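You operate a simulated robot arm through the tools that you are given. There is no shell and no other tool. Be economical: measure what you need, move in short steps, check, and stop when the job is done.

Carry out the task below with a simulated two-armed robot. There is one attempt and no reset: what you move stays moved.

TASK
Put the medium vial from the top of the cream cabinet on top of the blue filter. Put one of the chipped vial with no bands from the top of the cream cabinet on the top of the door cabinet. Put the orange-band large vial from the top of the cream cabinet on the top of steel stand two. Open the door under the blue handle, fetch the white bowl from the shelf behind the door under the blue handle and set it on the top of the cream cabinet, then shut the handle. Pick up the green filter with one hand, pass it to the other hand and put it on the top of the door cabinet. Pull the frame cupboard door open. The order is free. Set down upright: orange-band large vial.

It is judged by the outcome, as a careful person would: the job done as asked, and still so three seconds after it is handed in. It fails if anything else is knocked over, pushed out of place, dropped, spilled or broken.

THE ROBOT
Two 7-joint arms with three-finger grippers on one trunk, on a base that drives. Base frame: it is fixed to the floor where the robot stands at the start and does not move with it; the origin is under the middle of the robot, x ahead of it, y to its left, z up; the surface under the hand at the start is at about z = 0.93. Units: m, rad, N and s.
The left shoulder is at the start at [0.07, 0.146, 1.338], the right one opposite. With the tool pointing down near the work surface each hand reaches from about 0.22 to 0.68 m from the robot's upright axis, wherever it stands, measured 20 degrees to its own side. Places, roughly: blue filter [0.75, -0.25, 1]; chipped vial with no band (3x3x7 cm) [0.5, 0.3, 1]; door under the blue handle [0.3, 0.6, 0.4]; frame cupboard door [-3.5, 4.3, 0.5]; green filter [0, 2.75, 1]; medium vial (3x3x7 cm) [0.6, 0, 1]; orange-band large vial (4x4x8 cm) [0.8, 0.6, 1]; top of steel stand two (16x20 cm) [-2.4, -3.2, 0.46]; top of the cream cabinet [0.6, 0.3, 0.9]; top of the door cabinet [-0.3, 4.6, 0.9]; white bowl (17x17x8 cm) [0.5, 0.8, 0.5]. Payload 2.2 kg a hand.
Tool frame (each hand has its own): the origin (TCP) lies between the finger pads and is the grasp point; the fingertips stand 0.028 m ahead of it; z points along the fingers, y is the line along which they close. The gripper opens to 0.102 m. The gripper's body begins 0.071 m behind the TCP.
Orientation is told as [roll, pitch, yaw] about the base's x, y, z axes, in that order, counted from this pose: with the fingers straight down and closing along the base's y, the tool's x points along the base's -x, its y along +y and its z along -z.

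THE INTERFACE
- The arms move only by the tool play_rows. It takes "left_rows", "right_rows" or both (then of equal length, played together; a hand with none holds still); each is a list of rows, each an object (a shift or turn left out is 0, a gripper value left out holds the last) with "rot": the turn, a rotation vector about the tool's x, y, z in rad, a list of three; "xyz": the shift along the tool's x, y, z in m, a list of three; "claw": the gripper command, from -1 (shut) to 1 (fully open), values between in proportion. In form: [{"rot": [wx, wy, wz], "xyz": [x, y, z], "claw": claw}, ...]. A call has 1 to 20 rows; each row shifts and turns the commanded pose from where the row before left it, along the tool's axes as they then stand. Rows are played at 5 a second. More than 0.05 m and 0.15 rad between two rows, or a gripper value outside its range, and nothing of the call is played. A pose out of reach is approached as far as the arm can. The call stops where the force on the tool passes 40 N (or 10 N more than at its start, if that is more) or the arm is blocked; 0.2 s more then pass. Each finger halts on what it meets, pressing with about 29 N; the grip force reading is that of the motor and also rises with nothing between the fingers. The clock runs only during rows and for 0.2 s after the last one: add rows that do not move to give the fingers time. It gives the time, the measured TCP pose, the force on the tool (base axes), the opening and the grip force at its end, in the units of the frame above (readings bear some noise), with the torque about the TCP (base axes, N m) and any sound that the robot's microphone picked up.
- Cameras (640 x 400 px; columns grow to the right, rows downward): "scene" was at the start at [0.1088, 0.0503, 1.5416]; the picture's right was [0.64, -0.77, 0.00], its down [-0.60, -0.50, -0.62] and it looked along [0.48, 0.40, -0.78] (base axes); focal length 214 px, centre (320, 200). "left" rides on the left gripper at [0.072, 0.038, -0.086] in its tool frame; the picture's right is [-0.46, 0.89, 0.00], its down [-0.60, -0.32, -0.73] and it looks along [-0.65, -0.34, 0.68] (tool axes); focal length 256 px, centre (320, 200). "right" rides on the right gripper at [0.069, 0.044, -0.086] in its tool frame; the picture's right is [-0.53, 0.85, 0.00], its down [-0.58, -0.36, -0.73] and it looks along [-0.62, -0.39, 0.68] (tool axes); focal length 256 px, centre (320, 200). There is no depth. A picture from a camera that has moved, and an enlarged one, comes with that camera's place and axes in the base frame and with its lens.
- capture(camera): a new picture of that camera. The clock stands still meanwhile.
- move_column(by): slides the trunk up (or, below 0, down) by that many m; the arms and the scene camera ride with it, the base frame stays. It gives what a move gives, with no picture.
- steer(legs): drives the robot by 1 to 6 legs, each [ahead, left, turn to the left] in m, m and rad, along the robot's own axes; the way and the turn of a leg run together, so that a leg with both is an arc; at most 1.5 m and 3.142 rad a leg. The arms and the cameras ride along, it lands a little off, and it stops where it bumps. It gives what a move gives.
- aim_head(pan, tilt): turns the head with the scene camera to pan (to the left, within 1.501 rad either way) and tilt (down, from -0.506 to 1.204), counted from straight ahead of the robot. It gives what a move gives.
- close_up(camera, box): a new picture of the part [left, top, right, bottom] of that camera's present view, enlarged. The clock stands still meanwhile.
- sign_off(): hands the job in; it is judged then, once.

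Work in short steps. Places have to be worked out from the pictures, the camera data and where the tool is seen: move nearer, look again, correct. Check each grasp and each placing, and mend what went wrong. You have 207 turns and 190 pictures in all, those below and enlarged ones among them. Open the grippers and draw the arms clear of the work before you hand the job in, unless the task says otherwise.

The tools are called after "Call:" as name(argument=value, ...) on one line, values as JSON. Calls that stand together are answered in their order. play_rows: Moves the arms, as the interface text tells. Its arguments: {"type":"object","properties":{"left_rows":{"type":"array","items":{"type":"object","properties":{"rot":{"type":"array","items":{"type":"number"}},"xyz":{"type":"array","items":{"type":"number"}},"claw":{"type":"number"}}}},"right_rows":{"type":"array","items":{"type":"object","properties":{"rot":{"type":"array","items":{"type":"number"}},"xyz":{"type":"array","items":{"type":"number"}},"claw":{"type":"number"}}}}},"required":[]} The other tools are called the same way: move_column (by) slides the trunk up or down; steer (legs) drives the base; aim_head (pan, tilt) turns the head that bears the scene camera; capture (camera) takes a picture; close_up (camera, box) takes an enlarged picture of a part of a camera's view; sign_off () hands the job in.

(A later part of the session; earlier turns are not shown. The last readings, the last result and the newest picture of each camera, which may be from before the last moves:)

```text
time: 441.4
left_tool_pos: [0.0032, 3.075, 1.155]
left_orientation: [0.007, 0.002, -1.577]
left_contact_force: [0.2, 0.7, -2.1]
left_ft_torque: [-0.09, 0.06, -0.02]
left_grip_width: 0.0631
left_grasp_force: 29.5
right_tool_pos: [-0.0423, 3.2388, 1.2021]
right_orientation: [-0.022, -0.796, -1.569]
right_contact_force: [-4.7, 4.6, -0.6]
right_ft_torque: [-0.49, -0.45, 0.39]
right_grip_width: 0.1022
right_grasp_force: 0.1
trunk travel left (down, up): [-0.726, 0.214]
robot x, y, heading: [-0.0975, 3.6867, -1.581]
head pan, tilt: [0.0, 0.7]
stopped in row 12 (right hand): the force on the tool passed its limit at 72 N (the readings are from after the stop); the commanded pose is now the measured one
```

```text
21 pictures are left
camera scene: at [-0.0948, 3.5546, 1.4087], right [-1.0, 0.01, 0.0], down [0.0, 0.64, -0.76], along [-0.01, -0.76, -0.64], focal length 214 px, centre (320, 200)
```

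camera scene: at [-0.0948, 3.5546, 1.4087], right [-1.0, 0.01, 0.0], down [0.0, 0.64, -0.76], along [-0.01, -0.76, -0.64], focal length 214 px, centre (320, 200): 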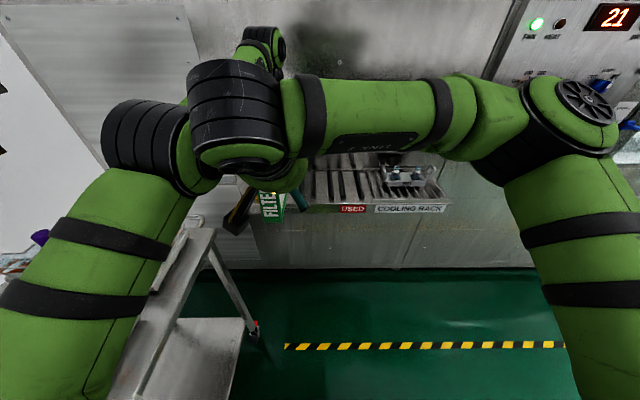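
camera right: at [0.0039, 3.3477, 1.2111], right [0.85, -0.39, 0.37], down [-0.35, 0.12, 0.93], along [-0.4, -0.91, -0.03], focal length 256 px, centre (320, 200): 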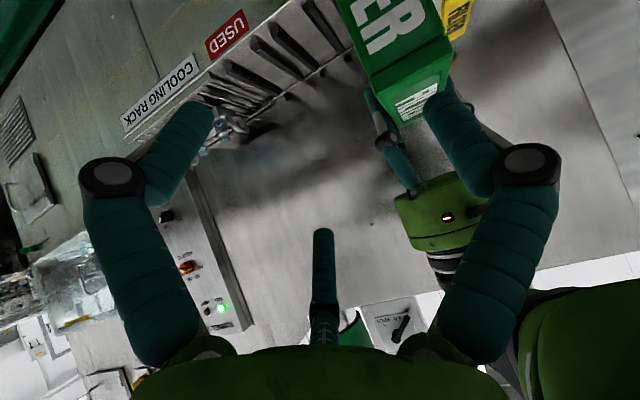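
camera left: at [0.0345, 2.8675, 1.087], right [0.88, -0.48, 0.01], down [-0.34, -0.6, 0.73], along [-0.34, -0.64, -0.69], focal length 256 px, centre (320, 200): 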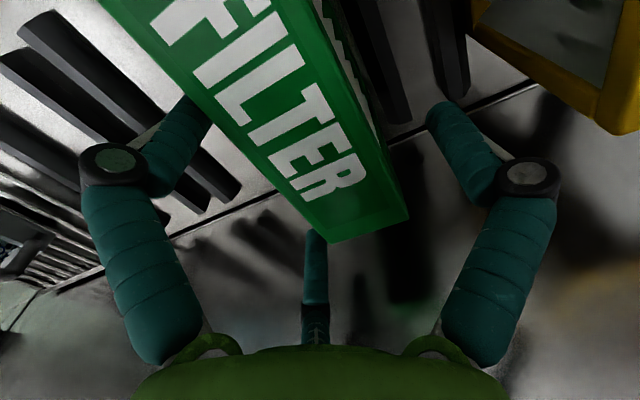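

The right wrist touched the left elbow. I back the right hand off, then move the filter 0.1 m to my right so the meeting point is central.

Call:
play_rows(right_rows=[{"xyz": [0, -0.02, -0.03]}, {"xyz": [0, -0.03, -0.02]}, {"xyz": [0, -0.03, 0]}, {}, {}, {}, {}, {}], left_rows=[{}, {}, {"xyz": [0, -0.02, 0]}, {"xyz": [0, -0.02, 0]}, {"xyz": [0, -0.02, 0]}, {"xyz": [0, -0.02, 0]}, {"xyz": [0, -0.02, 0]}, {}])

Call:
capture(camera="right")

```text
time: 443.2
left_tool_pos: [-0.0929, 3.0993, 1.1446]
left_orientation: [0.009, 0.002, -1.578]
left_contact_force: [0.6, 0.2, -2.0]
left_ft_torque: [-0.07, 0.04, 0.0]
left_grip_width: 0.0634
left_grasp_force: 28.9
left hand out of reach, approached as far as the arm can: row 3, 4, 5, 6, 7
right_tool_pos: [-0.1236, 3.2753, 1.239]
right_orientation: [-0.018, -0.796, -1.57]
right_contact_force: [-0.2, 0.3, 0.2]
right_ft_torque: [-0.02, -0.02, 0.03]
right_grip_width: 0.1021
right_grasp_force: 0.0
trunk travel left (down, up): [-0.726, 0.214]
robot x, y, heading: [-0.0979, 3.6873, -1.58]
head pan, tilt: [0.0, 0.7]
```

```text
20 pictures are left
camera right: at [-0.0781, 3.3844, 1.2479], right [0.85, -0.39, 0.37], down [-0.35, 0.12, 0.93], along [-0.4, -0.91, -0.03], focal length 256 px, centre (320, 200)
```

right: 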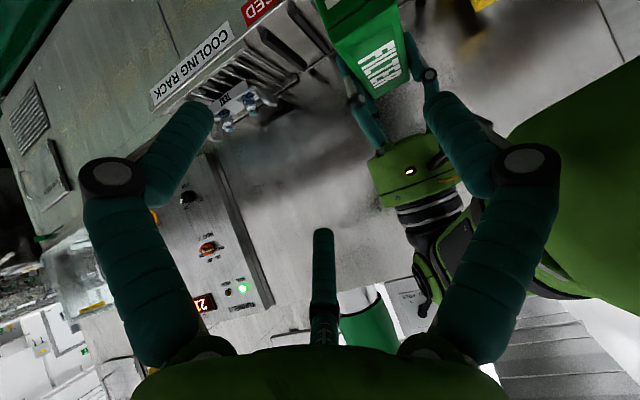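

The filter's near top corner is at about y=3.21, z=1.148, x≈−0.09. I shift the right hand 3.4 cm left and advance along its axis so the fingers straddle that corner.

Call:
play_rows(right_rows=[{"xyz": [0, 0.034, 0]}, {"xyz": [0.0048, 0, 0.028]}, {"xyz": [0.0048, 0, 0.028]}, {"xyz": [0.0048, 0, 0.028]}, {}])

Call:
capture(camera="right")

```text
time: 443.6
left_tool_pos: [-0.0832, 3.0978, 1.1435]
left_orientation: [0.002, 0.002, -1.566]
left_contact_force: [1.5, 0.1, -1.2]
left_ft_torque: [-0.07, 0.07, 0.0]
left_grip_width: 0.0631
left_grasp_force: 28.7
right_tool_pos: [-0.1082, 3.2755, 1.237]
right_orientation: [-0.052, -0.789, -1.558]
right_contact_force: [-8.8, -0.6, -4.9]
right_ft_torque: [-0.03, 0.08, 0.18]
right_grip_width: 0.095
right_grasp_force: 0.1
trunk travel left (down, up): [-0.726, 0.214]
robot x, y, heading: [-0.0931, 3.6838, -1.583]
head pan, tilt: [0.0, 0.7]
stopped in row 1 (right hand): the force on the tool passed its limit at 68 N (the readings are from after the stop); the commanded pose is now the measured one
```

```text
19 pictures are left
camera right: at [-0.0613, 3.3839, 1.2462], right [0.85, -0.4, 0.35], down [-0.33, 0.12, 0.94], along [-0.41, -0.91, -0.03], focal length 256 px, centre (320, 200)
```

right: 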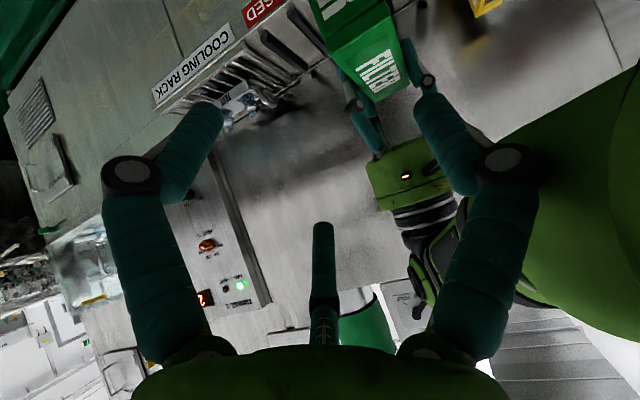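

The left forearm blocks that side. Instead I'll turn the filter so its free end points to my right, and let the right hand come in from the right. First separate and rotate both hands ~1.2 rad.

Call:
play_rows(right_rows=[{"xyz": [0, -0.04, -0.02]}, {"xyz": [0, -0.04, -0.01]}, {"xyz": [0, -0.045, 0]}, {"xyz": [0, -0.045, 0]}, {"xyz": [0, -0.045, 0]}, {"rot": [-0.1076, 0, -0.1046]}, {"rot": [-0.1076, 0, -0.1046]}, {"rot": [-0.1076, 0, -0.1046]}, {"rot": [-0.1076, 0, -0.1046]}, {"rot": [-0.1076, 0, -0.1046]}, {"rot": [-0.1076, 0, -0.1046]}, {"rot": [-0.1076, 0, -0.1046]}, {"rot": [-0.1076, 0, -0.1046]}, {}], left_rows=[{}, {}, {}, {}, {}, {"rot": [0, 0, -0.15]}, {"rot": [0, 0, -0.15]}, {"rot": [0, 0, -0.15]}, {"rot": [0, 0, -0.15]}, {"rot": [0, 0, -0.15]}, {"rot": [0, 0, -0.15]}, {"rot": [0, 0, -0.15]}, {"rot": [0, 0, -0.15]}, {}])

Call:
capture(camera="scene")

Call:
capture(camera="right")

```text
time: 446.6
left_tool_pos: [-0.0893, 3.0993, 1.1444]
left_orientation: [0.006, -0.007, -0.368]
left_contact_force: [-0.2, -0.4, -1.6]
left_ft_torque: [-0.08, -0.07, 0.0]
left_grip_width: 0.0635
left_grasp_force: 29.5
right_tool_pos: [-0.3044, 3.3234, 1.2693]
right_orientation: [-0.005, -0.773, -0.39]
right_contact_force: [-0.2, 0.0, 0.8]
right_ft_torque: [0.0, 0.02, 0.0]
right_grip_width: 0.1018
right_grasp_force: 0.1
right hand out of reach, approached as far as the arm can: row 13
trunk travel left (down, up): [-0.726, 0.214]
robot x, y, heading: [-0.0964, 3.6891, -1.581]
head pan, tilt: [0.0, 0.7]
```

```text
18 pictures are left
camera scene: at [-0.0987, 3.556, 1.4088], right [-1.0, 0.01, 0.0], down [0.01, 0.64, -0.77], along [-0.01, -0.77, -0.64], focal length 214 px, centre (320, 200)
```

scene: 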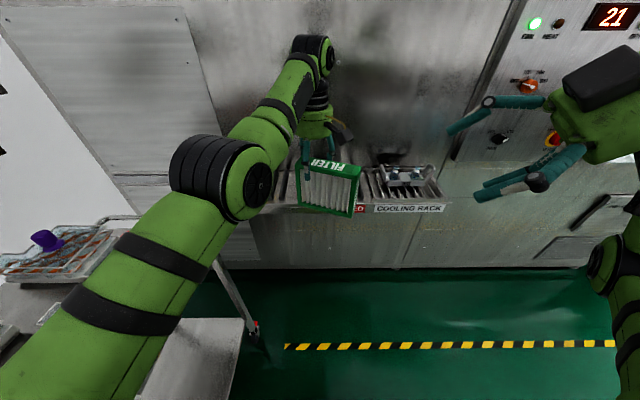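

```text
17 pictures are left
camera right: at [-0.3884, 3.4049, 1.2818], right [0.68, 0.63, 0.37], down [-0.23, -0.3, 0.93], along [0.7, -0.71, -0.06], focal length 256 px, centre (320, 200)
```

right: 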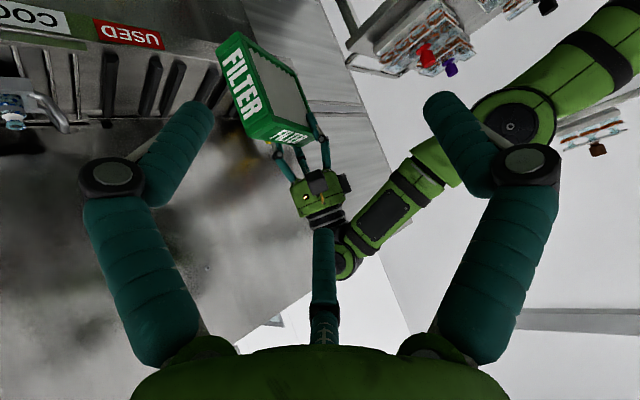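

Now the free end faces the right hand. I align laterally (−0.129) and advance 0.15 along the tool axis, then look.

Call:
play_rows(right_rows=[{"xyz": [-0.01, -0.043, 0]}, {"xyz": [-0.01, -0.043, 0]}, {"xyz": [-0.01, -0.043, 0]}, {"xyz": [0, 0, 0.04]}, {"xyz": [0, 0, 0.04]}, {"xyz": [0, 0, 0.04]}, {"xyz": [0, 0, 0.03]}, {}])

Call:
capture(camera="right")

```text
time: 448.4
left_tool_pos: [-0.0858, 3.0964, 1.1443]
left_orientation: [0.006, -0.004, -0.37]
left_contact_force: [-0.3, 0.1, -2.8]
left_ft_torque: [-0.05, -0.08, 0.0]
left_grip_width: 0.0632
left_grasp_force: 29.0
right_tool_pos: [-0.1826, 3.2538, 1.2083]
right_orientation: [0.003, -0.77, -0.399]
right_contact_force: [-0.2, -0.4, 0.6]
right_ft_torque: [0.01, 0.0, -0.02]
right_grip_width: 0.1019
right_grasp_force: 0.1
right hand out of reach, approached as far as the arm can: row 1, 2, 3, 7
trunk travel left (down, up): [-0.726, 0.214]
robot x, y, heading: [-0.0944, 3.6852, -1.578]
head pan, tilt: [0.0, 0.7]
```

```text
16 pictures are left
camera right: at [-0.2663, 3.3361, 1.2215], right [0.68, 0.63, 0.37], down [-0.23, -0.3, 0.93], along [0.7, -0.72, -0.06], focal length 256 px, centre (320, 200)
```

right: 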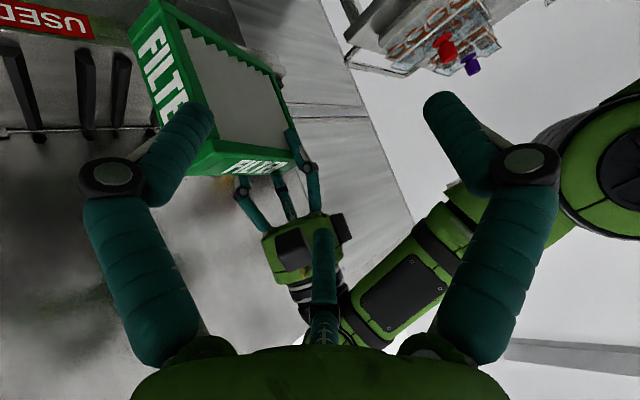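

Lateral move was cut short; I retry: 3 rows of −0.025 sideways, with the hand first backed 3 cm.

Call:
play_rows(right_rows=[{"xyz": [0, 0, -0.035]}, {"xyz": [0, -0.025, 0]}, {"xyz": [0, -0.025, 0]}, {"xyz": [0, -0.025, 0]}, {}])

Call:
capture(camera="right")

```text
time: 449.6
left_tool_pos: [-0.0863, 3.097, 1.1438]
left_orientation: [0.005, -0.005, -0.366]
left_contact_force: [-0.5, 0.7, -2.5]
left_ft_torque: [-0.06, -0.1, 0.01]
left_grip_width: 0.0634
left_grasp_force: 28.6
right_tool_pos: [-0.204, 3.2646, 1.2358]
right_orientation: [-0.005, -0.771, -0.389]
right_contact_force: [-0.2, -0.4, 0.3]
right_ft_torque: [0.0, 0.01, 0.03]
right_grip_width: 0.1018
right_grasp_force: 0.0
right hand out of reach, approached as far as the arm can: row 2, 3, 4
trunk travel left (down, up): [-0.726, 0.214]
robot x, y, heading: [-0.0943, 3.6872, -1.583]
head pan, tilt: [0.0, 0.7]
```

```text
15 pictures are left
camera right: at [-0.2894, 3.3462, 1.248], right [0.68, 0.64, 0.37], down [-0.23, -0.3, 0.93], along [0.7, -0.71, -0.06], focal length 256 px, centre (320, 200)
```

right: 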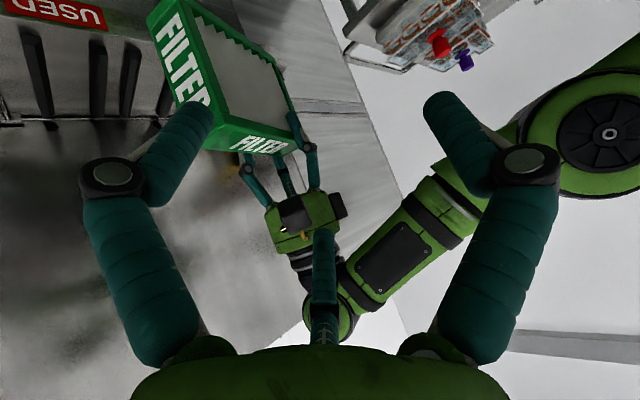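

The right arm is at its limit there, so I bring the filter toward the right hand: left hand moves 7.5 cm back toward me.

Call:
play_rows(left_rows=[{"xyz": [0.009, 0.0233, 0]}, {"xyz": [0.009, 0.0233, 0]}, {"xyz": [0.009, 0.0233, 0]}, {}])

Call:
capture(camera="right")

```text
time: 450.6
left_tool_pos: [-0.1107, 3.117, 1.1633]
left_orientation: [0.009, -0.007, -0.368]
left_contact_force: [0.2, -0.2, -2.1]
left_ft_torque: [-0.03, -0.1, -0.01]
left_grip_width: 0.0635
left_grasp_force: 29.1
left hand out of reach, approached as far as the arm can: row 1, 2, 3
right_tool_pos: [-0.2047, 3.265, 1.2362]
right_orientation: [-0.006, -0.769, -0.388]
right_contact_force: [-0.5, 0.6, 0.4]
right_ft_torque: [0.02, 0.02, 0.01]
right_grip_width: 0.102
right_grasp_force: 0.1
trunk travel left (down, up): [-0.726, 0.214]
robot x, y, heading: [-0.0984, 3.688, -1.58]
head pan, tilt: [0.0, 0.7]
```

```text
14 pictures are left
camera right: at [-0.2894, 3.3463, 1.248], right [0.68, 0.64, 0.37], down [-0.23, -0.3, 0.93], along [0.7, -0.71, -0.06], focal length 256 px, centre (320, 200)
```

right: 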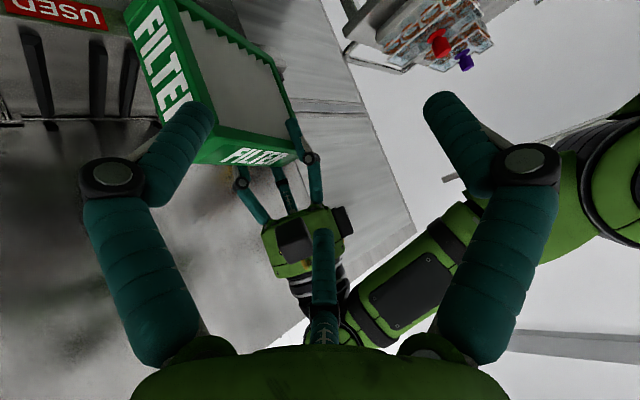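

Both wrists are near limits at this yaw. I turn both back by 0.5 rad (meeting at ~40°), which also lines the right hand up behind the free end.

Call:
play_rows(right_rows=[{"xyz": [0.007, -0.011, -0.028]}, {"xyz": [0.007, -0.011, 0]}, {"rot": [0.0896, 0, 0.0871]}, {"rot": [0.0896, 0, 0.0871]}, {"rot": [0.0896, 0, 0.0871]}, {"rot": [0.0896, 0, 0.0871]}, {}], left_rows=[{}, {}, {"rot": [0, 0, 0.125]}, {"rot": [0, 0, 0.125]}, {"rot": [0, 0, 0.125]}, {"rot": [0, 0, 0.125]}, {}])

Call:
capture(camera="right")

```text
time: 452.2
left_tool_pos: [-0.1114, 3.1163, 1.1638]
left_orientation: [0.009, -0.001, -0.869]
left_contact_force: [-0.4, 0.1, -2.3]
left_ft_torque: [-0.11, -0.09, 0.0]
left_grip_width: 0.0634
left_grasp_force: 29.2
right_tool_pos: [-0.2244, 3.2648, 1.2452]
right_orientation: [-0.026, -0.776, -0.879]
right_contact_force: [-0.8, 0.1, -0.2]
right_ft_torque: [-0.02, -0.03, 0.0]
right_grip_width: 0.1017
right_grasp_force: 0.1
right hand out of reach, approached as far as the arm can: row 1, 2
trunk travel left (down, up): [-0.726, 0.214]
robot x, y, heading: [-0.0978, 3.6873, -1.581]
head pan, tilt: [0.0, 0.7]
```

```text
13 pictures are left
camera right: at [-0.2587, 3.3767, 1.2566], right [0.9, 0.24, 0.36], down [-0.33, -0.14, 0.93], along [0.27, -0.96, -0.05], focal length 256 px, centre (320, 200)
```

right: 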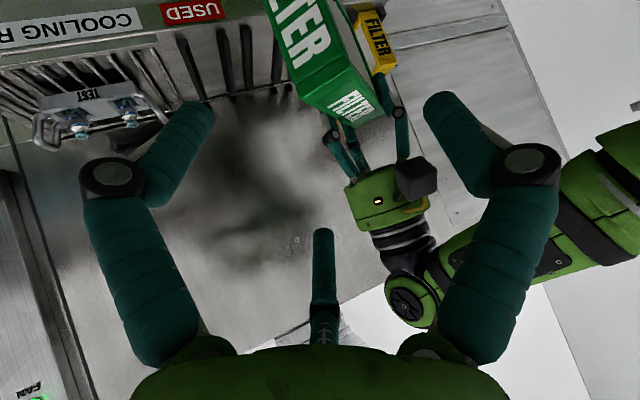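

Now the free end is centered ahead of the fingers and clear of the left arm. I advance 0.09 m and check.

Call:
play_rows(right_rows=[{"xyz": [0, 0.004, 0.03]}, {"xyz": [0, 0, 0.03]}, {"xyz": [0, 0, 0.03]}, {}])

Call:
capture(camera="right")

```text
time: 453.2
left_tool_pos: [-0.111, 3.1168, 1.1635]
left_orientation: [0.009, -0.002, -0.866]
left_contact_force: [0.1, -0.7, -2.5]
left_ft_torque: [-0.09, -0.02, 0.0]
left_grip_width: 0.0634
left_grasp_force: 29.1
right_tool_pos: [-0.1825, 3.2175, 1.1807]
right_orientation: [-0.024, -0.774, -0.874]
right_contact_force: [-0.2, 0.1, -0.4]
right_ft_torque: [0.02, -0.01, 0.04]
right_grip_width: 0.102
right_grasp_force: 0.0
trunk travel left (down, up): [-0.726, 0.214]
robot x, y, heading: [-0.0951, 3.686, -1.58]
head pan, tilt: [0.0, 0.7]
```

```text
12 pictures are left
camera right: at [-0.2172, 3.3295, 1.1924], right [0.9, 0.24, 0.36], down [-0.33, -0.14, 0.93], along [0.27, -0.96, -0.05], focal length 256 px, centre (320, 200)
```

right: 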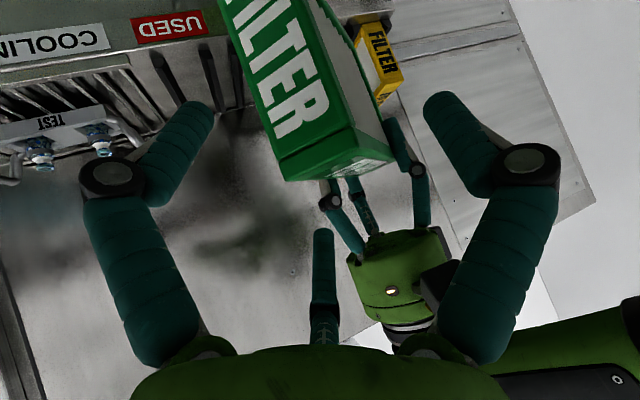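

Filter is centered between the right fingers. I advance 2 cm more and close the right hand.

Call:
play_rows(right_rows=[{"xyz": [0, 0, 0.01]}, {"xyz": [0, 0, 0.01]}, {}, {"claw": 0.4}, {"claw": -1}, {}, {}, {}])

Call:
capture(camera="right")

```text
time: 455.0
left_tool_pos: [-0.1103, 3.1166, 1.164]
left_orientation: [0.012, -0.003, -0.87]
left_contact_force: [22.3, 5.7, -13.8]
left_ft_torque: [-0.17, -1.04, -2.26]
left_grip_width: 0.0648
left_grasp_force: 29.1
right_tool_pos: [-0.175, 3.2047, 1.1671]
right_orientation: [-0.031, -0.78, -0.877]
right_contact_force: [-23.1, -6.0, 12.4]
right_ft_torque: [-0.94, 0.27, -0.12]
right_grip_width: 0.0612
right_grasp_force: 28.9
trunk travel left (down, up): [-0.726, 0.214]
robot x, y, heading: [-0.0999, 3.6877, -1.579]
head pan, tilt: [0.0, 0.7]
```

```text
11 pictures are left
camera right: at [-0.2099, 3.3172, 1.1786], right [0.9, 0.23, 0.36], down [-0.34, -0.13, 0.93], along [0.27, -0.96, -0.04], focal length 256 px, centre (320, 200)
```

right: 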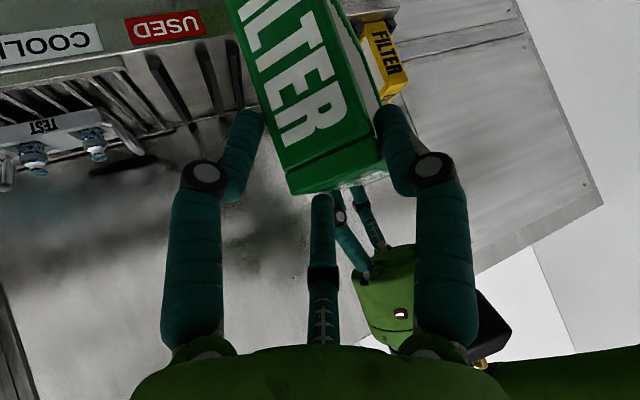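

The right hand grips it firmly. I open the left hand and lift it away.

Call:
play_rows(left_rows=[{"claw": 0.3}, {"claw": 1}, {}, {}, {"xyz": [0, 0, -0.03]}, {"xyz": [0, 0, -0.04]}, {"xyz": [0, 0, -0.04]}, {"xyz": [0, 0, -0.04]}, {}])

Call:
capture(camera="scene")

```text
time: 457.0
left_tool_pos: [-0.11, 3.1633, 1.2568]
left_orientation: [0.008, 0.001, -0.866]
left_contact_force: [0.3, 0.0, -0.5]
left_ft_torque: [0.05, 0.04, 0.0]
left_grip_width: 0.1021
left_grasp_force: 0.1
left hand out of reach, approached as far as the arm can: row 5, 6, 7, 8
right_tool_pos: [-0.172, 3.2047, 1.166]
right_orientation: [-0.024, -0.773, -0.874]
right_contact_force: [0.4, 0.1, 0.2]
right_ft_torque: [0.15, 0.09, 0.03]
right_grip_width: 0.0612
right_grasp_force: 28.9
trunk travel left (down, up): [-0.726, 0.214]
robot x, y, heading: [-0.0987, 3.686, -1.578]
head pan, tilt: [0.0, 0.7]
```

```text
10 pictures are left
camera scene: at [-0.0957, 3.5522, 1.4084], right [-1.0, 0.01, 0.0], down [0.0, 0.65, -0.76], along [-0.01, -0.76, -0.65], focal length 214 px, centre (320, 200)
```

scene: 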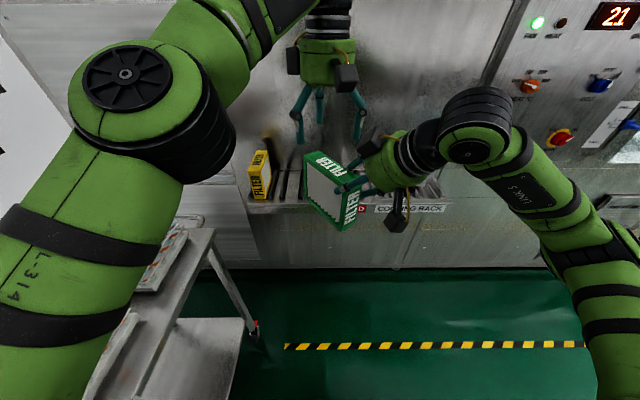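

Handover done. I straighten both hands, move the robot west 0.4 m and turn around to face the door cabinet.

Call:
play_rows(left_rows=[{"xyz": [0, 0.045, 0]}, {"xyz": [0, 0.045, 0]}, {"xyz": [0, 0.045, 0]}, {"rot": [0, 0, 0.14]}, {"rot": [0, 0, 0.14]}, {"rot": [0, 0, 0.14]}, {"rot": [0, 0, 0.14]}, {"rot": [0, 0, 0.14]}, {}], right_rows=[{}, {}, {"xyz": [0, -0.02, 0]}, {"rot": [0.1, 0, 0.0976]}, {"rot": [0.1, 0, 0.0976]}, {"rot": [0.1, 0, 0.0976]}, {"rot": [0.1, 0, 0.0976]}, {"rot": [0.1, 0, 0.0976]}, {}])

Call:
steer(legs=[[0, -0.4, 0], [0, 0, -3.14]])

Call:
capture(camera="scene")

```text
time: 459.0
left_tool_pos: [-0.0109, 3.2525, 1.2583]
left_orientation: [0.009, 0.003, -1.57]
left_contact_force: [0.4, 0.1, 0.2]
left_ft_torque: [-0.03, 0.0, 0.01]
left_grip_width: 0.1021
left_grasp_force: 0.0
right_tool_pos: [-0.1896, 3.1948, 1.1664]
right_orientation: [-0.039, -0.794, -1.566]
right_contact_force: [-1.4, 0.1, 0.4]
right_ft_torque: [0.13, 0.05, 0.01]
right_grip_width: 0.0613
right_grasp_force: 28.8
trunk travel left (down, up): [-0.726, 0.214]
robot x, y, heading: [-0.0942, 3.6923, -1.579]
head pan, tilt: [0.0, 0.7]
```

```text
time: 468.9
left_tool_pos: [-0.5778, 4.1285, 1.2593]
left_orientation: [0.008, 0.003, 1.555]
left_contact_force: [-0.3, 0.2, 0.2]
left_ft_torque: [0.02, -0.03, -0.04]
left_grip_width: 0.1023
left_grasp_force: 0.0
right_tool_pos: [-0.3979, 4.1833, 1.167]
right_orientation: [-0.04, -0.791, 1.559]
right_contact_force: [0.1, -0.5, -0.2]
right_ft_torque: [-0.19, 0.01, 0.0]
right_grip_width: 0.0607
right_grasp_force: 29.5
trunk travel left (down, up): [-0.726, 0.214]
robot x, y, heading: [-0.5021, 3.6934, 1.544]
head pan, tilt: [0.0, 0.7]
```

```text
9 pictures are left
camera scene: at [-0.4953, 3.8292, 1.4087], right [1.0, -0.03, 0.0], down [-0.02, -0.64, -0.76], along [0.02, 0.76, -0.64], focal length 214 px, centre (320, 200)
```

scene: 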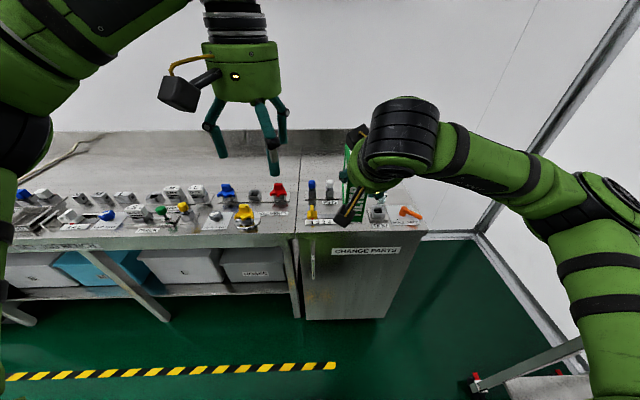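

I drive to y≈3.91 and extend the filter forward over the free area behind the pins, then lower partway.

Call:
steer(legs=[[0.22, -0.05, 0.027]])

Call:
play_rows(right_rows=[{"xyz": [-0.028, 0, 0.0284]}, {"xyz": [-0.028, 0, 0.0284]}, {"xyz": [-0.028, 0, 0.0284]}, {"xyz": [-0.028, 0, 0.0284]}, {}])

Call:
close_up(camera="scene", box=[240, 90, 460, 270])

```text
time: 470.6
left_tool_pos: [-0.5367, 4.34, 1.2606]
left_orientation: [0.006, 0.003, 1.579]
left_contact_force: [0.6, -1.0, 0.2]
left_ft_torque: [0.02, 0.01, 0.03]
left_grip_width: 0.102
left_grasp_force: 0.0
right_tool_pos: [-0.3563, 4.3981, 1.1675]
right_orientation: [-0.042, -0.793, 1.584]
right_contact_force: [-0.6, -0.8, -0.6]
right_ft_torque: [-0.16, -0.03, 0.04]
right_grip_width: 0.0605
right_grasp_force: 28.8
trunk travel left (down, up): [-0.726, 0.214]
robot x, y, heading: [-0.4458, 3.9076, 1.563]
head pan, tilt: [0.0, 0.7]
```

```text
time: 471.8
left_tool_pos: [-0.5361, 4.3401, 1.2591]
left_orientation: [0.007, 0.005, 1.579]
left_contact_force: [0.5, -0.3, 0.3]
left_ft_torque: [-0.01, 0.0, -0.01]
left_grip_width: 0.102
left_grasp_force: 0.0
right_tool_pos: [-0.3543, 4.5602, 1.1672]
right_orientation: [-0.04, -0.793, 1.585]
right_contact_force: [-0.1, 0.4, -1.7]
right_ft_torque: [-0.18, -0.03, 0.03]
right_grip_width: 0.0605
right_grasp_force: 29.2
trunk travel left (down, up): [-0.726, 0.214]
robot x, y, heading: [-0.4455, 3.9043, 1.567]
head pan, tilt: [0.0, 0.7]
```

```text
2.22 times, centred on (350, 180) of scene
camera zoom: at [-0.4452, 4.0428, 1.4087], right [1.0, 0.0, 0.0], down [0.0, -0.64, -0.77], along [0.0, 0.77, -0.64], focal length 477 px, centre (253, 244)
```

zoom: 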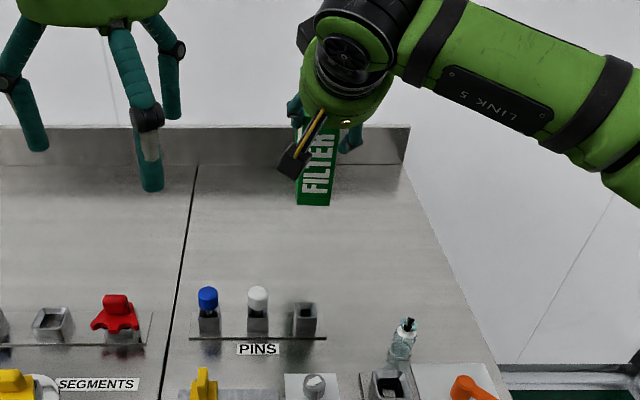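

The filter is upright over free space. I lower 0.14 m.

Call:
play_rows(right_rows=[{"xyz": [0.0249, 0, 0.0246]}, {"xyz": [0.0249, 0, 0.0246]}, {"xyz": [0.0249, 0, 0.0246]}, {"xyz": [0.0249, 0, 0.0246]}, {}])

Call:
play_rows(right_rows=[{"xyz": [0.0036, 0, 0.0035]}, {}, {"xyz": [0.0036, 0, 0.0035]}, {}])

Call:
close_up(camera="scene", box=[240, 90, 460, 270])

```text
time: 473.0
left_tool_pos: [-0.5365, 4.3397, 1.259]
left_orientation: [0.007, 0.004, 1.578]
left_contact_force: [-0.2, 0.0, -0.9]
left_ft_torque: [-0.01, -0.04, -0.01]
left_grip_width: 0.102
left_grasp_force: 0.1
right_tool_pos: [-0.3514, 4.5588, 1.025]
right_orientation: [-0.041, -0.794, 1.586]
right_contact_force: [-0.1, -1.0, -2.0]
right_ft_torque: [-0.14, -0.02, -0.02]
right_grip_width: 0.0605
right_grasp_force: 29.3
trunk travel left (down, up): [-0.726, 0.214]
robot x, y, heading: [-0.4474, 3.9095, 1.569]
head pan, tilt: [0.0, 0.7]
```

```text
time: 474.0
left_tool_pos: [-0.5356, 4.3423, 1.2596]
left_orientation: [0.006, 0.003, 1.58]
left_contact_force: [0.1, 0.2, 0.1]
left_ft_torque: [0.0, 0.0, -0.02]
left_grip_width: 0.1018
left_grasp_force: 0.0
right_tool_pos: [-0.3519, 4.5588, 1.0152]
right_orientation: [-0.04, -0.791, 1.587]
right_contact_force: [-1.3, 0.3, -1.6]
right_ft_torque: [-0.17, 0.02, 0.01]
right_grip_width: 0.0604
right_grasp_force: 28.9
trunk travel left (down, up): [-0.726, 0.214]
robot x, y, heading: [-0.4485, 3.9059, 1.558]
head pan, tilt: [0.0, 0.7]
```

```text
2.22 times, centred on (350, 180) of scene
camera zoom: at [-0.4454, 4.0436, 1.4086], right [1.0, 0.0, 0.0], down [0.0, -0.64, -0.76], along [0.0, 0.76, -0.64], focal length 477 px, centre (253, 244)
```

zoom: 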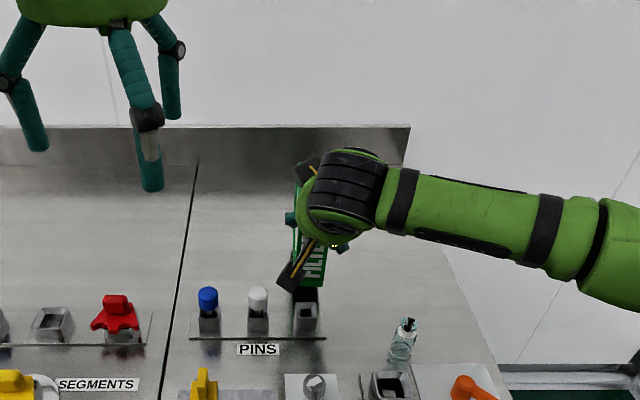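

Clear of the pins. I lower in small steps to contact.

Call:
play_rows(right_rows=[{"xyz": [0.003, 0, 0.003]}, {}, {"xyz": [0.003, 0, 0.003]}, {}])

Call:
play_rows(right_rows=[{"xyz": [0.0025, 0, 0.0025]}, {}, {"xyz": [0.0025, 0, 0.0025]}, {}])

```text
time: 475.0
left_tool_pos: [-0.5366, 4.3416, 1.2602]
left_orientation: [0.007, 0.004, 1.58]
left_contact_force: [-0.7, 0.3, 0.0]
left_ft_torque: [0.04, 0.0, -0.02]
left_grip_width: 0.1021
left_grasp_force: 0.1
right_tool_pos: [-0.3507, 4.5588, 1.0056]
right_orientation: [-0.04, -0.79, 1.585]
right_contact_force: [0.2, 0.8, -2.5]
right_ft_torque: [-0.12, 0.0, 0.02]
right_grip_width: 0.0603
right_grasp_force: 29.4
trunk travel left (down, up): [-0.726, 0.214]
robot x, y, heading: [-0.4435, 3.9054, 1.569]
head pan, tilt: [0.0, 0.7]
```

```text
time: 476.0
left_tool_pos: [-0.5359, 4.3413, 1.2581]
left_orientation: [0.008, 0.004, 1.579]
left_contact_force: [0.0, -0.7, 0.5]
left_ft_torque: [-0.03, -0.02, 0.02]
left_grip_width: 0.1019
left_grasp_force: 0.0
right_tool_pos: [-0.3506, 4.5596, 0.9999]
right_orientation: [-0.041, -0.79, 1.585]
right_contact_force: [-0.5, -0.3, -2.5]
right_ft_torque: [-0.14, -0.02, -0.01]
right_grip_width: 0.0607
right_grasp_force: 29.3
trunk travel left (down, up): [-0.726, 0.214]
robot x, y, heading: [-0.4446, 3.9067, 1.563]
head pan, tilt: [0.0, 0.7]
```

Call:
play_rows(right_rows=[{"xyz": [0.0025, 0, 0.0025]}, {}, {"xyz": [0.0025, 0, 0.0025]}, {}])

Call:
play_rows(right_rows=[{"xyz": [0.0022, 0, 0.0022]}, {}, {"xyz": [0.0022, 0, 0.0022]}, {}])

```text
time: 477.0
left_tool_pos: [-0.5354, 4.3401, 1.2593]
left_orientation: [0.007, 0.005, 1.579]
left_contact_force: [-0.2, 0.4, -0.5]
left_ft_torque: [0.01, -0.02, 0.04]
left_grip_width: 0.102
left_grasp_force: 0.1
right_tool_pos: [-0.3502, 4.558, 0.9937]
right_orientation: [-0.039, -0.791, 1.583]
right_contact_force: [0.4, 0.1, -2.1]
right_ft_torque: [-0.19, 0.02, -0.02]
right_grip_width: 0.0601
right_grasp_force: 29.1
trunk travel left (down, up): [-0.726, 0.214]
robot x, y, heading: [-0.4473, 3.9032, 1.566]
head pan, tilt: [0.0, 0.7]
```

```text
time: 478.0
left_tool_pos: [-0.5365, 4.3397, 1.26]
left_orientation: [0.006, 0.002, 1.579]
left_contact_force: [-0.9, -0.3, 0.3]
left_ft_torque: [0.0, -0.02, -0.03]
left_grip_width: 0.102
left_grasp_force: 0.0
right_tool_pos: [-0.3504, 4.5586, 0.9896]
right_orientation: [-0.041, -0.797, 1.585]
right_contact_force: [1.2, 0.4, 7.3]
right_ft_torque: [0.02, -0.25, 0.03]
right_grip_width: 0.0602
right_grasp_force: 29.0
trunk travel left (down, up): [-0.726, 0.214]
robot x, y, heading: [-0.4457, 3.9099, 1.571]
head pan, tilt: [0.0, 0.7]
```

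Contact (7 N). I press 2 mm more, open, and withdraw along the tool axis.

Call:
play_rows(right_rows=[{"xyz": [0.0018, 0, 0.0018]}, {"claw": 0.4}, {"claw": 1}, {}, {}, {"xyz": [0, 0, -0.025]}, {"xyz": [0, 0, -0.035]}, {"xyz": [0, 0, -0.04]}, {"xyz": [0, 0, -0.04]}, {"xyz": [0, 0, -0.04]}, {}])

Call:
close_up(camera="scene", box=[240, 90, 460, 270])

```text
time: 480.4
left_tool_pos: [-0.5359, 4.3416, 1.2588]
left_orientation: [0.007, 0.005, 1.579]
left_contact_force: [0.5, -0.1, -1.0]
left_ft_torque: [0.01, 0.01, -0.01]
left_grip_width: 0.1022
left_grasp_force: 0.0
right_tool_pos: [-0.3537, 4.431, 1.1102]
right_orientation: [-0.04, -0.79, 1.584]
right_contact_force: [0.3, 0.7, -0.2]
right_ft_torque: [0.0, 0.0, 0.03]
right_grip_width: 0.1024
right_grasp_force: 0.2
trunk travel left (down, up): [-0.726, 0.214]
robot x, y, heading: [-0.4443, 3.9027, 1.568]
head pan, tilt: [0.0, 0.7]
```

```text
2.22 times, centred on (350, 180) of scene
camera zoom: at [-0.4453, 4.0437, 1.4086], right [1.0, 0.0, 0.0], down [0.0, -0.64, -0.76], along [0.0, 0.76, -0.64], focal length 477 px, centre (253, 244)
```

zoom: 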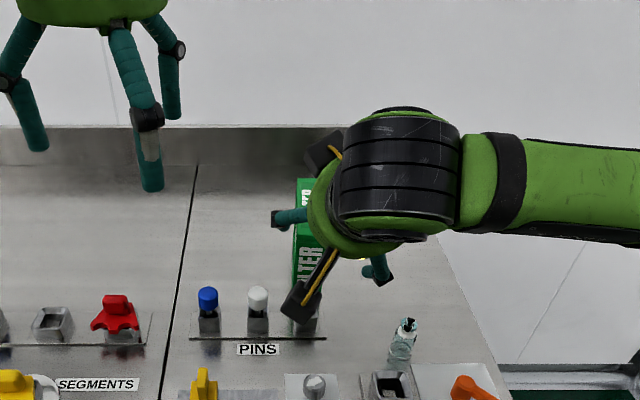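

The green filter stands on the door cabinet. Last job: the frame cupboard door. I back off, drive west to x≈−3.35 and look.

Call:
steer(legs=[[-0.3, 0, 0], [0, 1.5, 0], [0, 1.4, 0]])

Call:
aim_head(pan=0.0, tilt=0.75)

Call:
capture(camera="scene")

```text
time: 495.9
left_tool_pos: [-3.4184, 4.047, 1.2607]
left_orientation: [0.008, 0.004, 1.591]
left_contact_force: [1.3, -0.2, 0.0]
left_ft_torque: [-0.01, 0.01, 0.0]
left_grip_width: 0.1021
left_grasp_force: 0.1
right_tool_pos: [-3.2371, 4.1401, 1.1099]
right_orientation: [-0.041, -0.793, 1.596]
right_contact_force: [0.2, 0.6, 0.4]
right_ft_torque: [0.01, 0.0, -0.01]
right_grip_width: 0.1019
right_grasp_force: 0.2
trunk travel left (down, up): [-0.726, 0.214]
robot x, y, heading: [-3.3215, 3.6145, 1.573]
head pan, tilt: [0.0, 0.7]
```

```text
time: 496.6
left_tool_pos: [-3.4174, 4.0465, 1.2598]
left_orientation: [0.008, 0.005, 1.589]
left_contact_force: [-0.4, -1.8, 0.5]
left_ft_torque: [0.02, 0.0, -0.02]
left_grip_width: 0.102
left_grasp_force: 0.0
right_tool_pos: [-3.2381, 4.1384, 1.1099]
right_orientation: [-0.04, -0.794, 1.595]
right_contact_force: [0.4, -0.1, 0.7]
right_ft_torque: [-0.06, -0.01, 0.04]
right_grip_width: 0.1018
right_grasp_force: 0.1
trunk travel left (down, up): [-0.726, 0.214]
robot x, y, heading: [-3.3223, 3.6145, 1.578]
head pan, tilt: [0.0, 0.75]
```

```text
5 pictures are left
camera scene: at [-3.324, 3.7486, 1.4045], right [1.0, 0.01, 0.0], down [0.01, -0.68, -0.73], along [-0.01, 0.73, -0.68], focal length 214 px, centre (320, 200)
```

scene: 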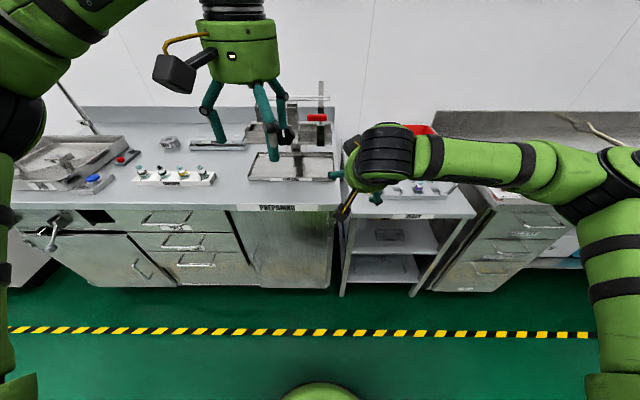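

The door at center pixel ~(284, 255) matches the listed place. I zoom on it to find its handle.

Call:
close_up(camera="scene", box=[200, 195, 350, 300])

```text
3.81 times, centred on (275, 248) of scene
camera zoom: at [-3.324, 3.7486, 1.4045], right [1.0, 0.01, 0.0], down [0.01, -0.68, -0.73], along [-0.01, 0.73, -0.68], focal length 817 px, centre (491, 19)
```

zoom: 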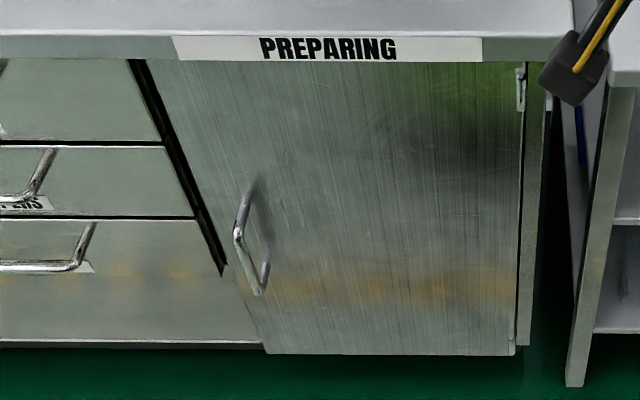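

The handle bar is at about [−3.60, 4.235], z 0.51–0.64; hinges on the right. I mirror my earlier door routine with the right hand: reposition robot to (−3.86, 3.45), lower 0.35, level the right hand.

Call:
steer(legs=[[-0.165, 0.54, 0]])

Call:
move_column(by=-0.35)

Call:
play_rows(right_rows=[{"xyz": [0, -0.03, 0.02], "claw": 0.2}, {"xyz": [0, -0.03, 0.02]}, {"xyz": [0, -0.03, 0.02], "rot": [0, -0.13, 0]}, {"xyz": [0, -0.03, 0.02], "rot": [0, -0.13, 0]}, {"rot": [0, -0.13, 0]}, {"rot": [0, -0.13, 0]}, {"rot": [0, -0.13, 0]}, {"rot": [0, -0.13, 0]}, {}, {}], left_rows=[{"xyz": [0, 0.03, 0]}, {"xyz": [0, 0.03, 0]}, {"xyz": [0, 0.03, 0]}, {"xyz": [0, 0.03, 0]}, {}, {}, {}, {}, {}, {}])

```text
time: 499.8
left_tool_pos: [-3.947, 3.8833, 1.2604]
left_orientation: [0.007, 0.004, 1.58]
left_contact_force: [1.2, 0.1, 0.9]
left_ft_torque: [0.0, 0.01, -0.03]
left_grip_width: 0.102
left_grasp_force: 0.1
right_tool_pos: [-3.7656, 3.9724, 1.1096]
right_orientation: [-0.038, -0.79, 1.582]
right_contact_force: [-0.1, -0.5, -0.8]
right_ft_torque: [0.01, -0.02, 0.02]
right_grip_width: 0.1018
right_grasp_force: 0.1
trunk travel left (down, up): [-0.726, 0.214]
robot x, y, heading: [-3.8592, 3.4458, 1.569]
head pan, tilt: [0.0, 0.75]
```

```text
time: 503.2
left_tool_pos: [-3.9479, 3.8826, 0.9104]
left_orientation: [0.008, 0.005, 1.581]
left_contact_force: [-0.5, -0.1, 0.5]
left_ft_torque: [0.01, 0.0, 0.0]
left_grip_width: 0.102
left_grasp_force: 0.0
right_tool_pos: [-3.767, 3.9721, 0.7602]
right_orientation: [-0.04, -0.791, 1.585]
right_contact_force: [1.3, -0.7, -0.8]
right_ft_torque: [0.0, 0.0, 0.01]
right_grip_width: 0.1022
right_grasp_force: 0.0
trunk travel left (down, up): [-0.376, 0.564]
robot x, y, heading: [-3.8575, 3.4466, 1.562]
head pan, tilt: [0.0, 0.75]
```

```text
time: 505.4
left_tool_pos: [-4.068, 3.8813, 0.9128]
left_orientation: [0.006, 0.003, 1.579]
left_contact_force: [0.2, 0.2, 0.6]
left_ft_torque: [0.03, -0.03, 0.02]
left_grip_width: 0.1021
left_grasp_force: 0.0
right_tool_pos: [-3.6548, 4.03, 0.7101]
right_orientation: [-0.058, -1.143, 1.622]
right_contact_force: [-0.4, 0.5, -0.5]
right_ft_torque: [0.01, 0.04, -0.01]
right_grip_width: 0.0613
right_grasp_force: 0.1
right hand out of reach, approached as far as the arm can: row 5, 6, 7, 8
trunk travel left (down, up): [-0.376, 0.564]
robot x, y, heading: [-3.8611, 3.4491, 1.567]
head pan, tilt: [0.0, 0.75]
```

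I extend forward/down to handle height first, then finish leveling.

Call:
play_rows(right_rows=[{"xyz": [0.0245, -0.0125, 0.0277]}, {"xyz": [0.0245, -0.0125, 0.0277]}, {"xyz": [0.0245, -0.0125, 0.0277]}, {"xyz": [0.0245, -0.0125, 0.0277]}, {"rot": [0, -0.107, 0]}, {"rot": [0, -0.107, 0]}, {"rot": [0, -0.107, 0]}, {"rot": [0, -0.107, 0]}, {}, {}])

```text
time: 507.6
left_tool_pos: [-4.0689, 3.8812, 0.9118]
left_orientation: [0.006, 0.003, 1.578]
left_contact_force: [-0.8, -0.1, -0.1]
left_ft_torque: [0.01, -0.01, 0.02]
left_grip_width: 0.1023
left_grasp_force: 0.1
right_tool_pos: [-3.6354, 4.0433, 0.6875]
right_orientation: [-0.039, -1.138, 1.612]
right_contact_force: [1.0, -0.4, -0.2]
right_ft_torque: [0.0, 0.0, 0.02]
right_grip_width: 0.0613
right_grasp_force: 0.0
right hand out of reach, approached as far as the arm can: row 1, 2, 3, 4, 5, 6, 7, 8
trunk travel left (down, up): [-0.376, 0.564]
robot x, y, heading: [-3.8621, 3.4486, 1.569]
head pan, tilt: [0.0, 0.75]
```

Leveling is limited, but a 25° downward tilt is fine for a vertical bar. I lower the trunk 0.1 m and drive to just short of the handle, then look.

Call:
move_column(by=-0.1)

Call:
steer(legs=[[0.11, -0.032, 0]])

Call:
capture(camera="right")

```text
time: 508.9
left_tool_pos: [-4.0698, 3.8802, 0.8118]
left_orientation: [0.008, 0.001, 1.578]
left_contact_force: [0.3, 0.1, 0.4]
left_ft_torque: [0.0, 0.01, 0.02]
left_grip_width: 0.1021
left_grasp_force: 0.2
right_tool_pos: [-3.6347, 4.0421, 0.5877]
right_orientation: [-0.04, -1.137, 1.612]
right_contact_force: [-0.5, 0.4, 0.2]
right_ft_torque: [0.0, 0.05, 0.02]
right_grip_width: 0.0612
right_grasp_force: 0.0
trunk travel left (down, up): [-0.276, 0.664]
robot x, y, heading: [-3.8587, 3.4504, 1.564]
head pan, tilt: [0.0, 0.75]
```

```text
time: 510.1
left_tool_pos: [-4.0359, 3.9918, 0.812]
left_orientation: [0.006, 0.004, 1.579]
left_contact_force: [-0.3, -0.8, -0.3]
left_ft_torque: [-0.03, 0.0, 0.02]
left_grip_width: 0.102
left_grasp_force: 0.1
right_tool_pos: [-3.6016, 4.1534, 0.5869]
right_orientation: [-0.04, -1.137, 1.61]
right_contact_force: [0.4, -0.4, -0.6]
right_ft_torque: [0.01, 0.01, -0.02]
right_grip_width: 0.061
right_grasp_force: 0.0
trunk travel left (down, up): [-0.276, 0.664]
robot x, y, heading: [-3.8269, 3.5551, 1.567]
head pan, tilt: [0.0, 0.75]
```

```text
3 pictures are left
camera right: at [-3.6443, 4.045, 0.5589], right [-0.85, 0.22, 0.47], down [0.35, -0.42, 0.84], along [0.38, 0.88, 0.28], focal length 256 px, centre (320, 200)
```

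right: 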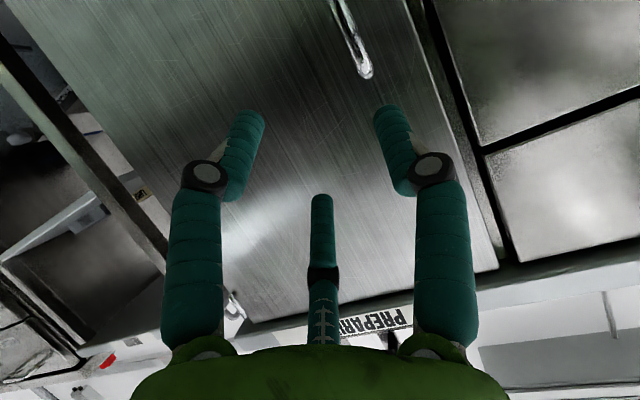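

The bar is at about [−3.63, 4.285], z 0.43–0.56. I lower 0.09, shift left 0.03 and drive 0.085 closer, then look.

Call:
move_column(by=-0.09)

Call:
steer(legs=[[0, 0.029, 0], [0.08, 0, 0]])

Call:
capture(camera="right")

```text
time: 511.4
left_tool_pos: [-4.0354, 3.9921, 0.7232]
left_orientation: [0.006, 0.003, 1.577]
left_contact_force: [-0.2, 0.1, 0.1]
left_ft_torque: [-0.02, 0.04, 0.02]
left_grip_width: 0.1021
left_grasp_force: 0.0
right_tool_pos: [-3.6007, 4.1528, 0.4971]
right_orientation: [-0.041, -1.135, 1.61]
right_contact_force: [-0.7, -0.1, 1.1]
right_ft_torque: [-0.04, -0.02, 0.01]
right_grip_width: 0.0614
right_grasp_force: 0.0
trunk travel left (down, up): [-0.186, 0.754]
robot x, y, heading: [-3.8259, 3.5559, 1.569]
head pan, tilt: [0.0, 0.75]
```

```text
time: 512.9
left_tool_pos: [-4.0659, 4.0719, 0.7229]
left_orientation: [0.006, 0.004, 1.576]
left_contact_force: [0.0, 0.6, 0.2]
left_ft_torque: [-0.02, 0.01, 0.01]
left_grip_width: 0.1021
left_grasp_force: 0.1
right_tool_pos: [-3.6299, 4.2325, 0.4958]
right_orientation: [-0.042, -1.136, 1.611]
right_contact_force: [0.5, -0.4, -0.3]
right_ft_torque: [-0.02, 0.0, 0.02]
right_grip_width: 0.0612
right_grasp_force: 0.0
trunk travel left (down, up): [-0.186, 0.754]
robot x, y, heading: [-3.8557, 3.6364, 1.569]
head pan, tilt: [0.0, 0.75]
```

```text
2 pictures are left
camera right: at [-3.6726, 4.1247, 0.469], right [-0.85, 0.22, 0.47], down [0.35, -0.42, 0.84], along [0.38, 0.88, 0.28], focal length 256 px, centre (320, 200)
```

right: 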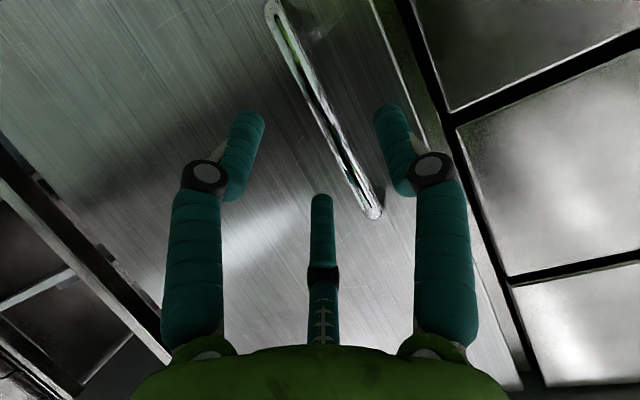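

The bar runs right between the fingers. I drive 2.8 cm forward and close.

Call:
steer(legs=[[0.028, 0, 0]])

Call:
play_rows(right_rows=[{"claw": -0.4}, {"claw": -1}, {}, {}, {}])

```text
time: 513.7
left_tool_pos: [-4.0641, 4.1006, 0.7214]
left_orientation: [0.009, 0.003, 1.575]
left_contact_force: [-0.1, 0.2, 0.5]
left_ft_torque: [0.0, 0.01, 0.04]
left_grip_width: 0.1022
left_grasp_force: 0.1
right_tool_pos: [-3.6302, 4.2608, 0.4972]
right_orientation: [-0.039, -1.137, 1.611]
right_contact_force: [1.0, 0.1, 0.4]
right_ft_torque: [-0.01, 0.03, -0.01]
right_grip_width: 0.0614
right_grasp_force: 0.1
trunk travel left (down, up): [-0.186, 0.754]
robot x, y, heading: [-3.8574, 3.6689, 1.561]
head pan, tilt: [0.0, 0.75]
```

```text
time: 514.9
left_tool_pos: [-4.0648, 4.0995, 0.7233]
left_orientation: [0.008, 0.002, 1.576]
left_contact_force: [0.4, 0.4, 0.2]
left_ft_torque: [-0.05, 0.01, 0.02]
left_grip_width: 0.1019
left_grasp_force: 0.0
right_tool_pos: [-3.6292, 4.2599, 0.4963]
right_orientation: [-0.037, -1.138, 1.607]
right_contact_force: [4.1, 0.8, 2.6]
right_ft_torque: [-0.12, 0.97, -0.06]
right_grip_width: 0.0222
right_grasp_force: 44.9
trunk travel left (down, up): [-0.186, 0.754]
robot x, y, heading: [-3.8538, 3.6665, 1.563]
head pan, tilt: [0.0, 0.75]
```

Firm grip. I pull the door by driving the robot in an arc about its hinge (≈[−3.30, 4.33]), first 0.25 rad.

Call:
steer(legs=[[-0.1385, -0.1658, 0.25]])

```text
time: 516.6
left_tool_pos: [-3.9843, 3.9208, 0.7223]
left_orientation: [0.01, 0.002, 1.824]
left_contact_force: [0.2, 0.0, 0.6]
left_ft_torque: [0.0, 0.0, -0.01]
left_grip_width: 0.102
left_grasp_force: 0.1
right_tool_pos: [-3.6055, 4.1805, 0.4974]
right_orientation: [-0.036, -1.137, 1.861]
right_contact_force: [-7.8, -2.6, 1.5]
right_ft_torque: [0.06, 1.25, 0.19]
right_grip_width: 0.0224
right_grasp_force: 44.9
trunk travel left (down, up): [-0.186, 0.754]
robot x, y, heading: [-3.674, 3.5551, 1.815]
head pan, tilt: [0.0, 0.75]
```

Low forces, the door follows. I continue 0.7 rad more.

Call:
steer(legs=[[-0.194, -0.232, 0.35], [-0.194, -0.232, 0.35]])

```text
time: 520.3
left_tool_pos: [-3.5598, 3.5721, 0.7219]
left_orientation: [0.005, 0.003, 2.533]
left_contact_force: [0.4, 0.0, 0.0]
left_ft_torque: [-0.01, -0.01, 0.0]
left_grip_width: 0.1016
left_grasp_force: 0.1
right_tool_pos: [-3.4434, 4.0141, 0.4973]
right_orientation: [-0.03, -1.138, 2.573]
right_contact_force: [-9.5, -16.8, 0.1]
right_ft_torque: [-0.98, 0.43, 0.44]
right_grip_width: 0.0221
right_grasp_force: 44.6
trunk travel left (down, up): [-0.186, 0.754]
robot x, y, heading: [-3.0855, 3.4934, 2.527]
head pan, tilt: [0.0, 0.75]
```

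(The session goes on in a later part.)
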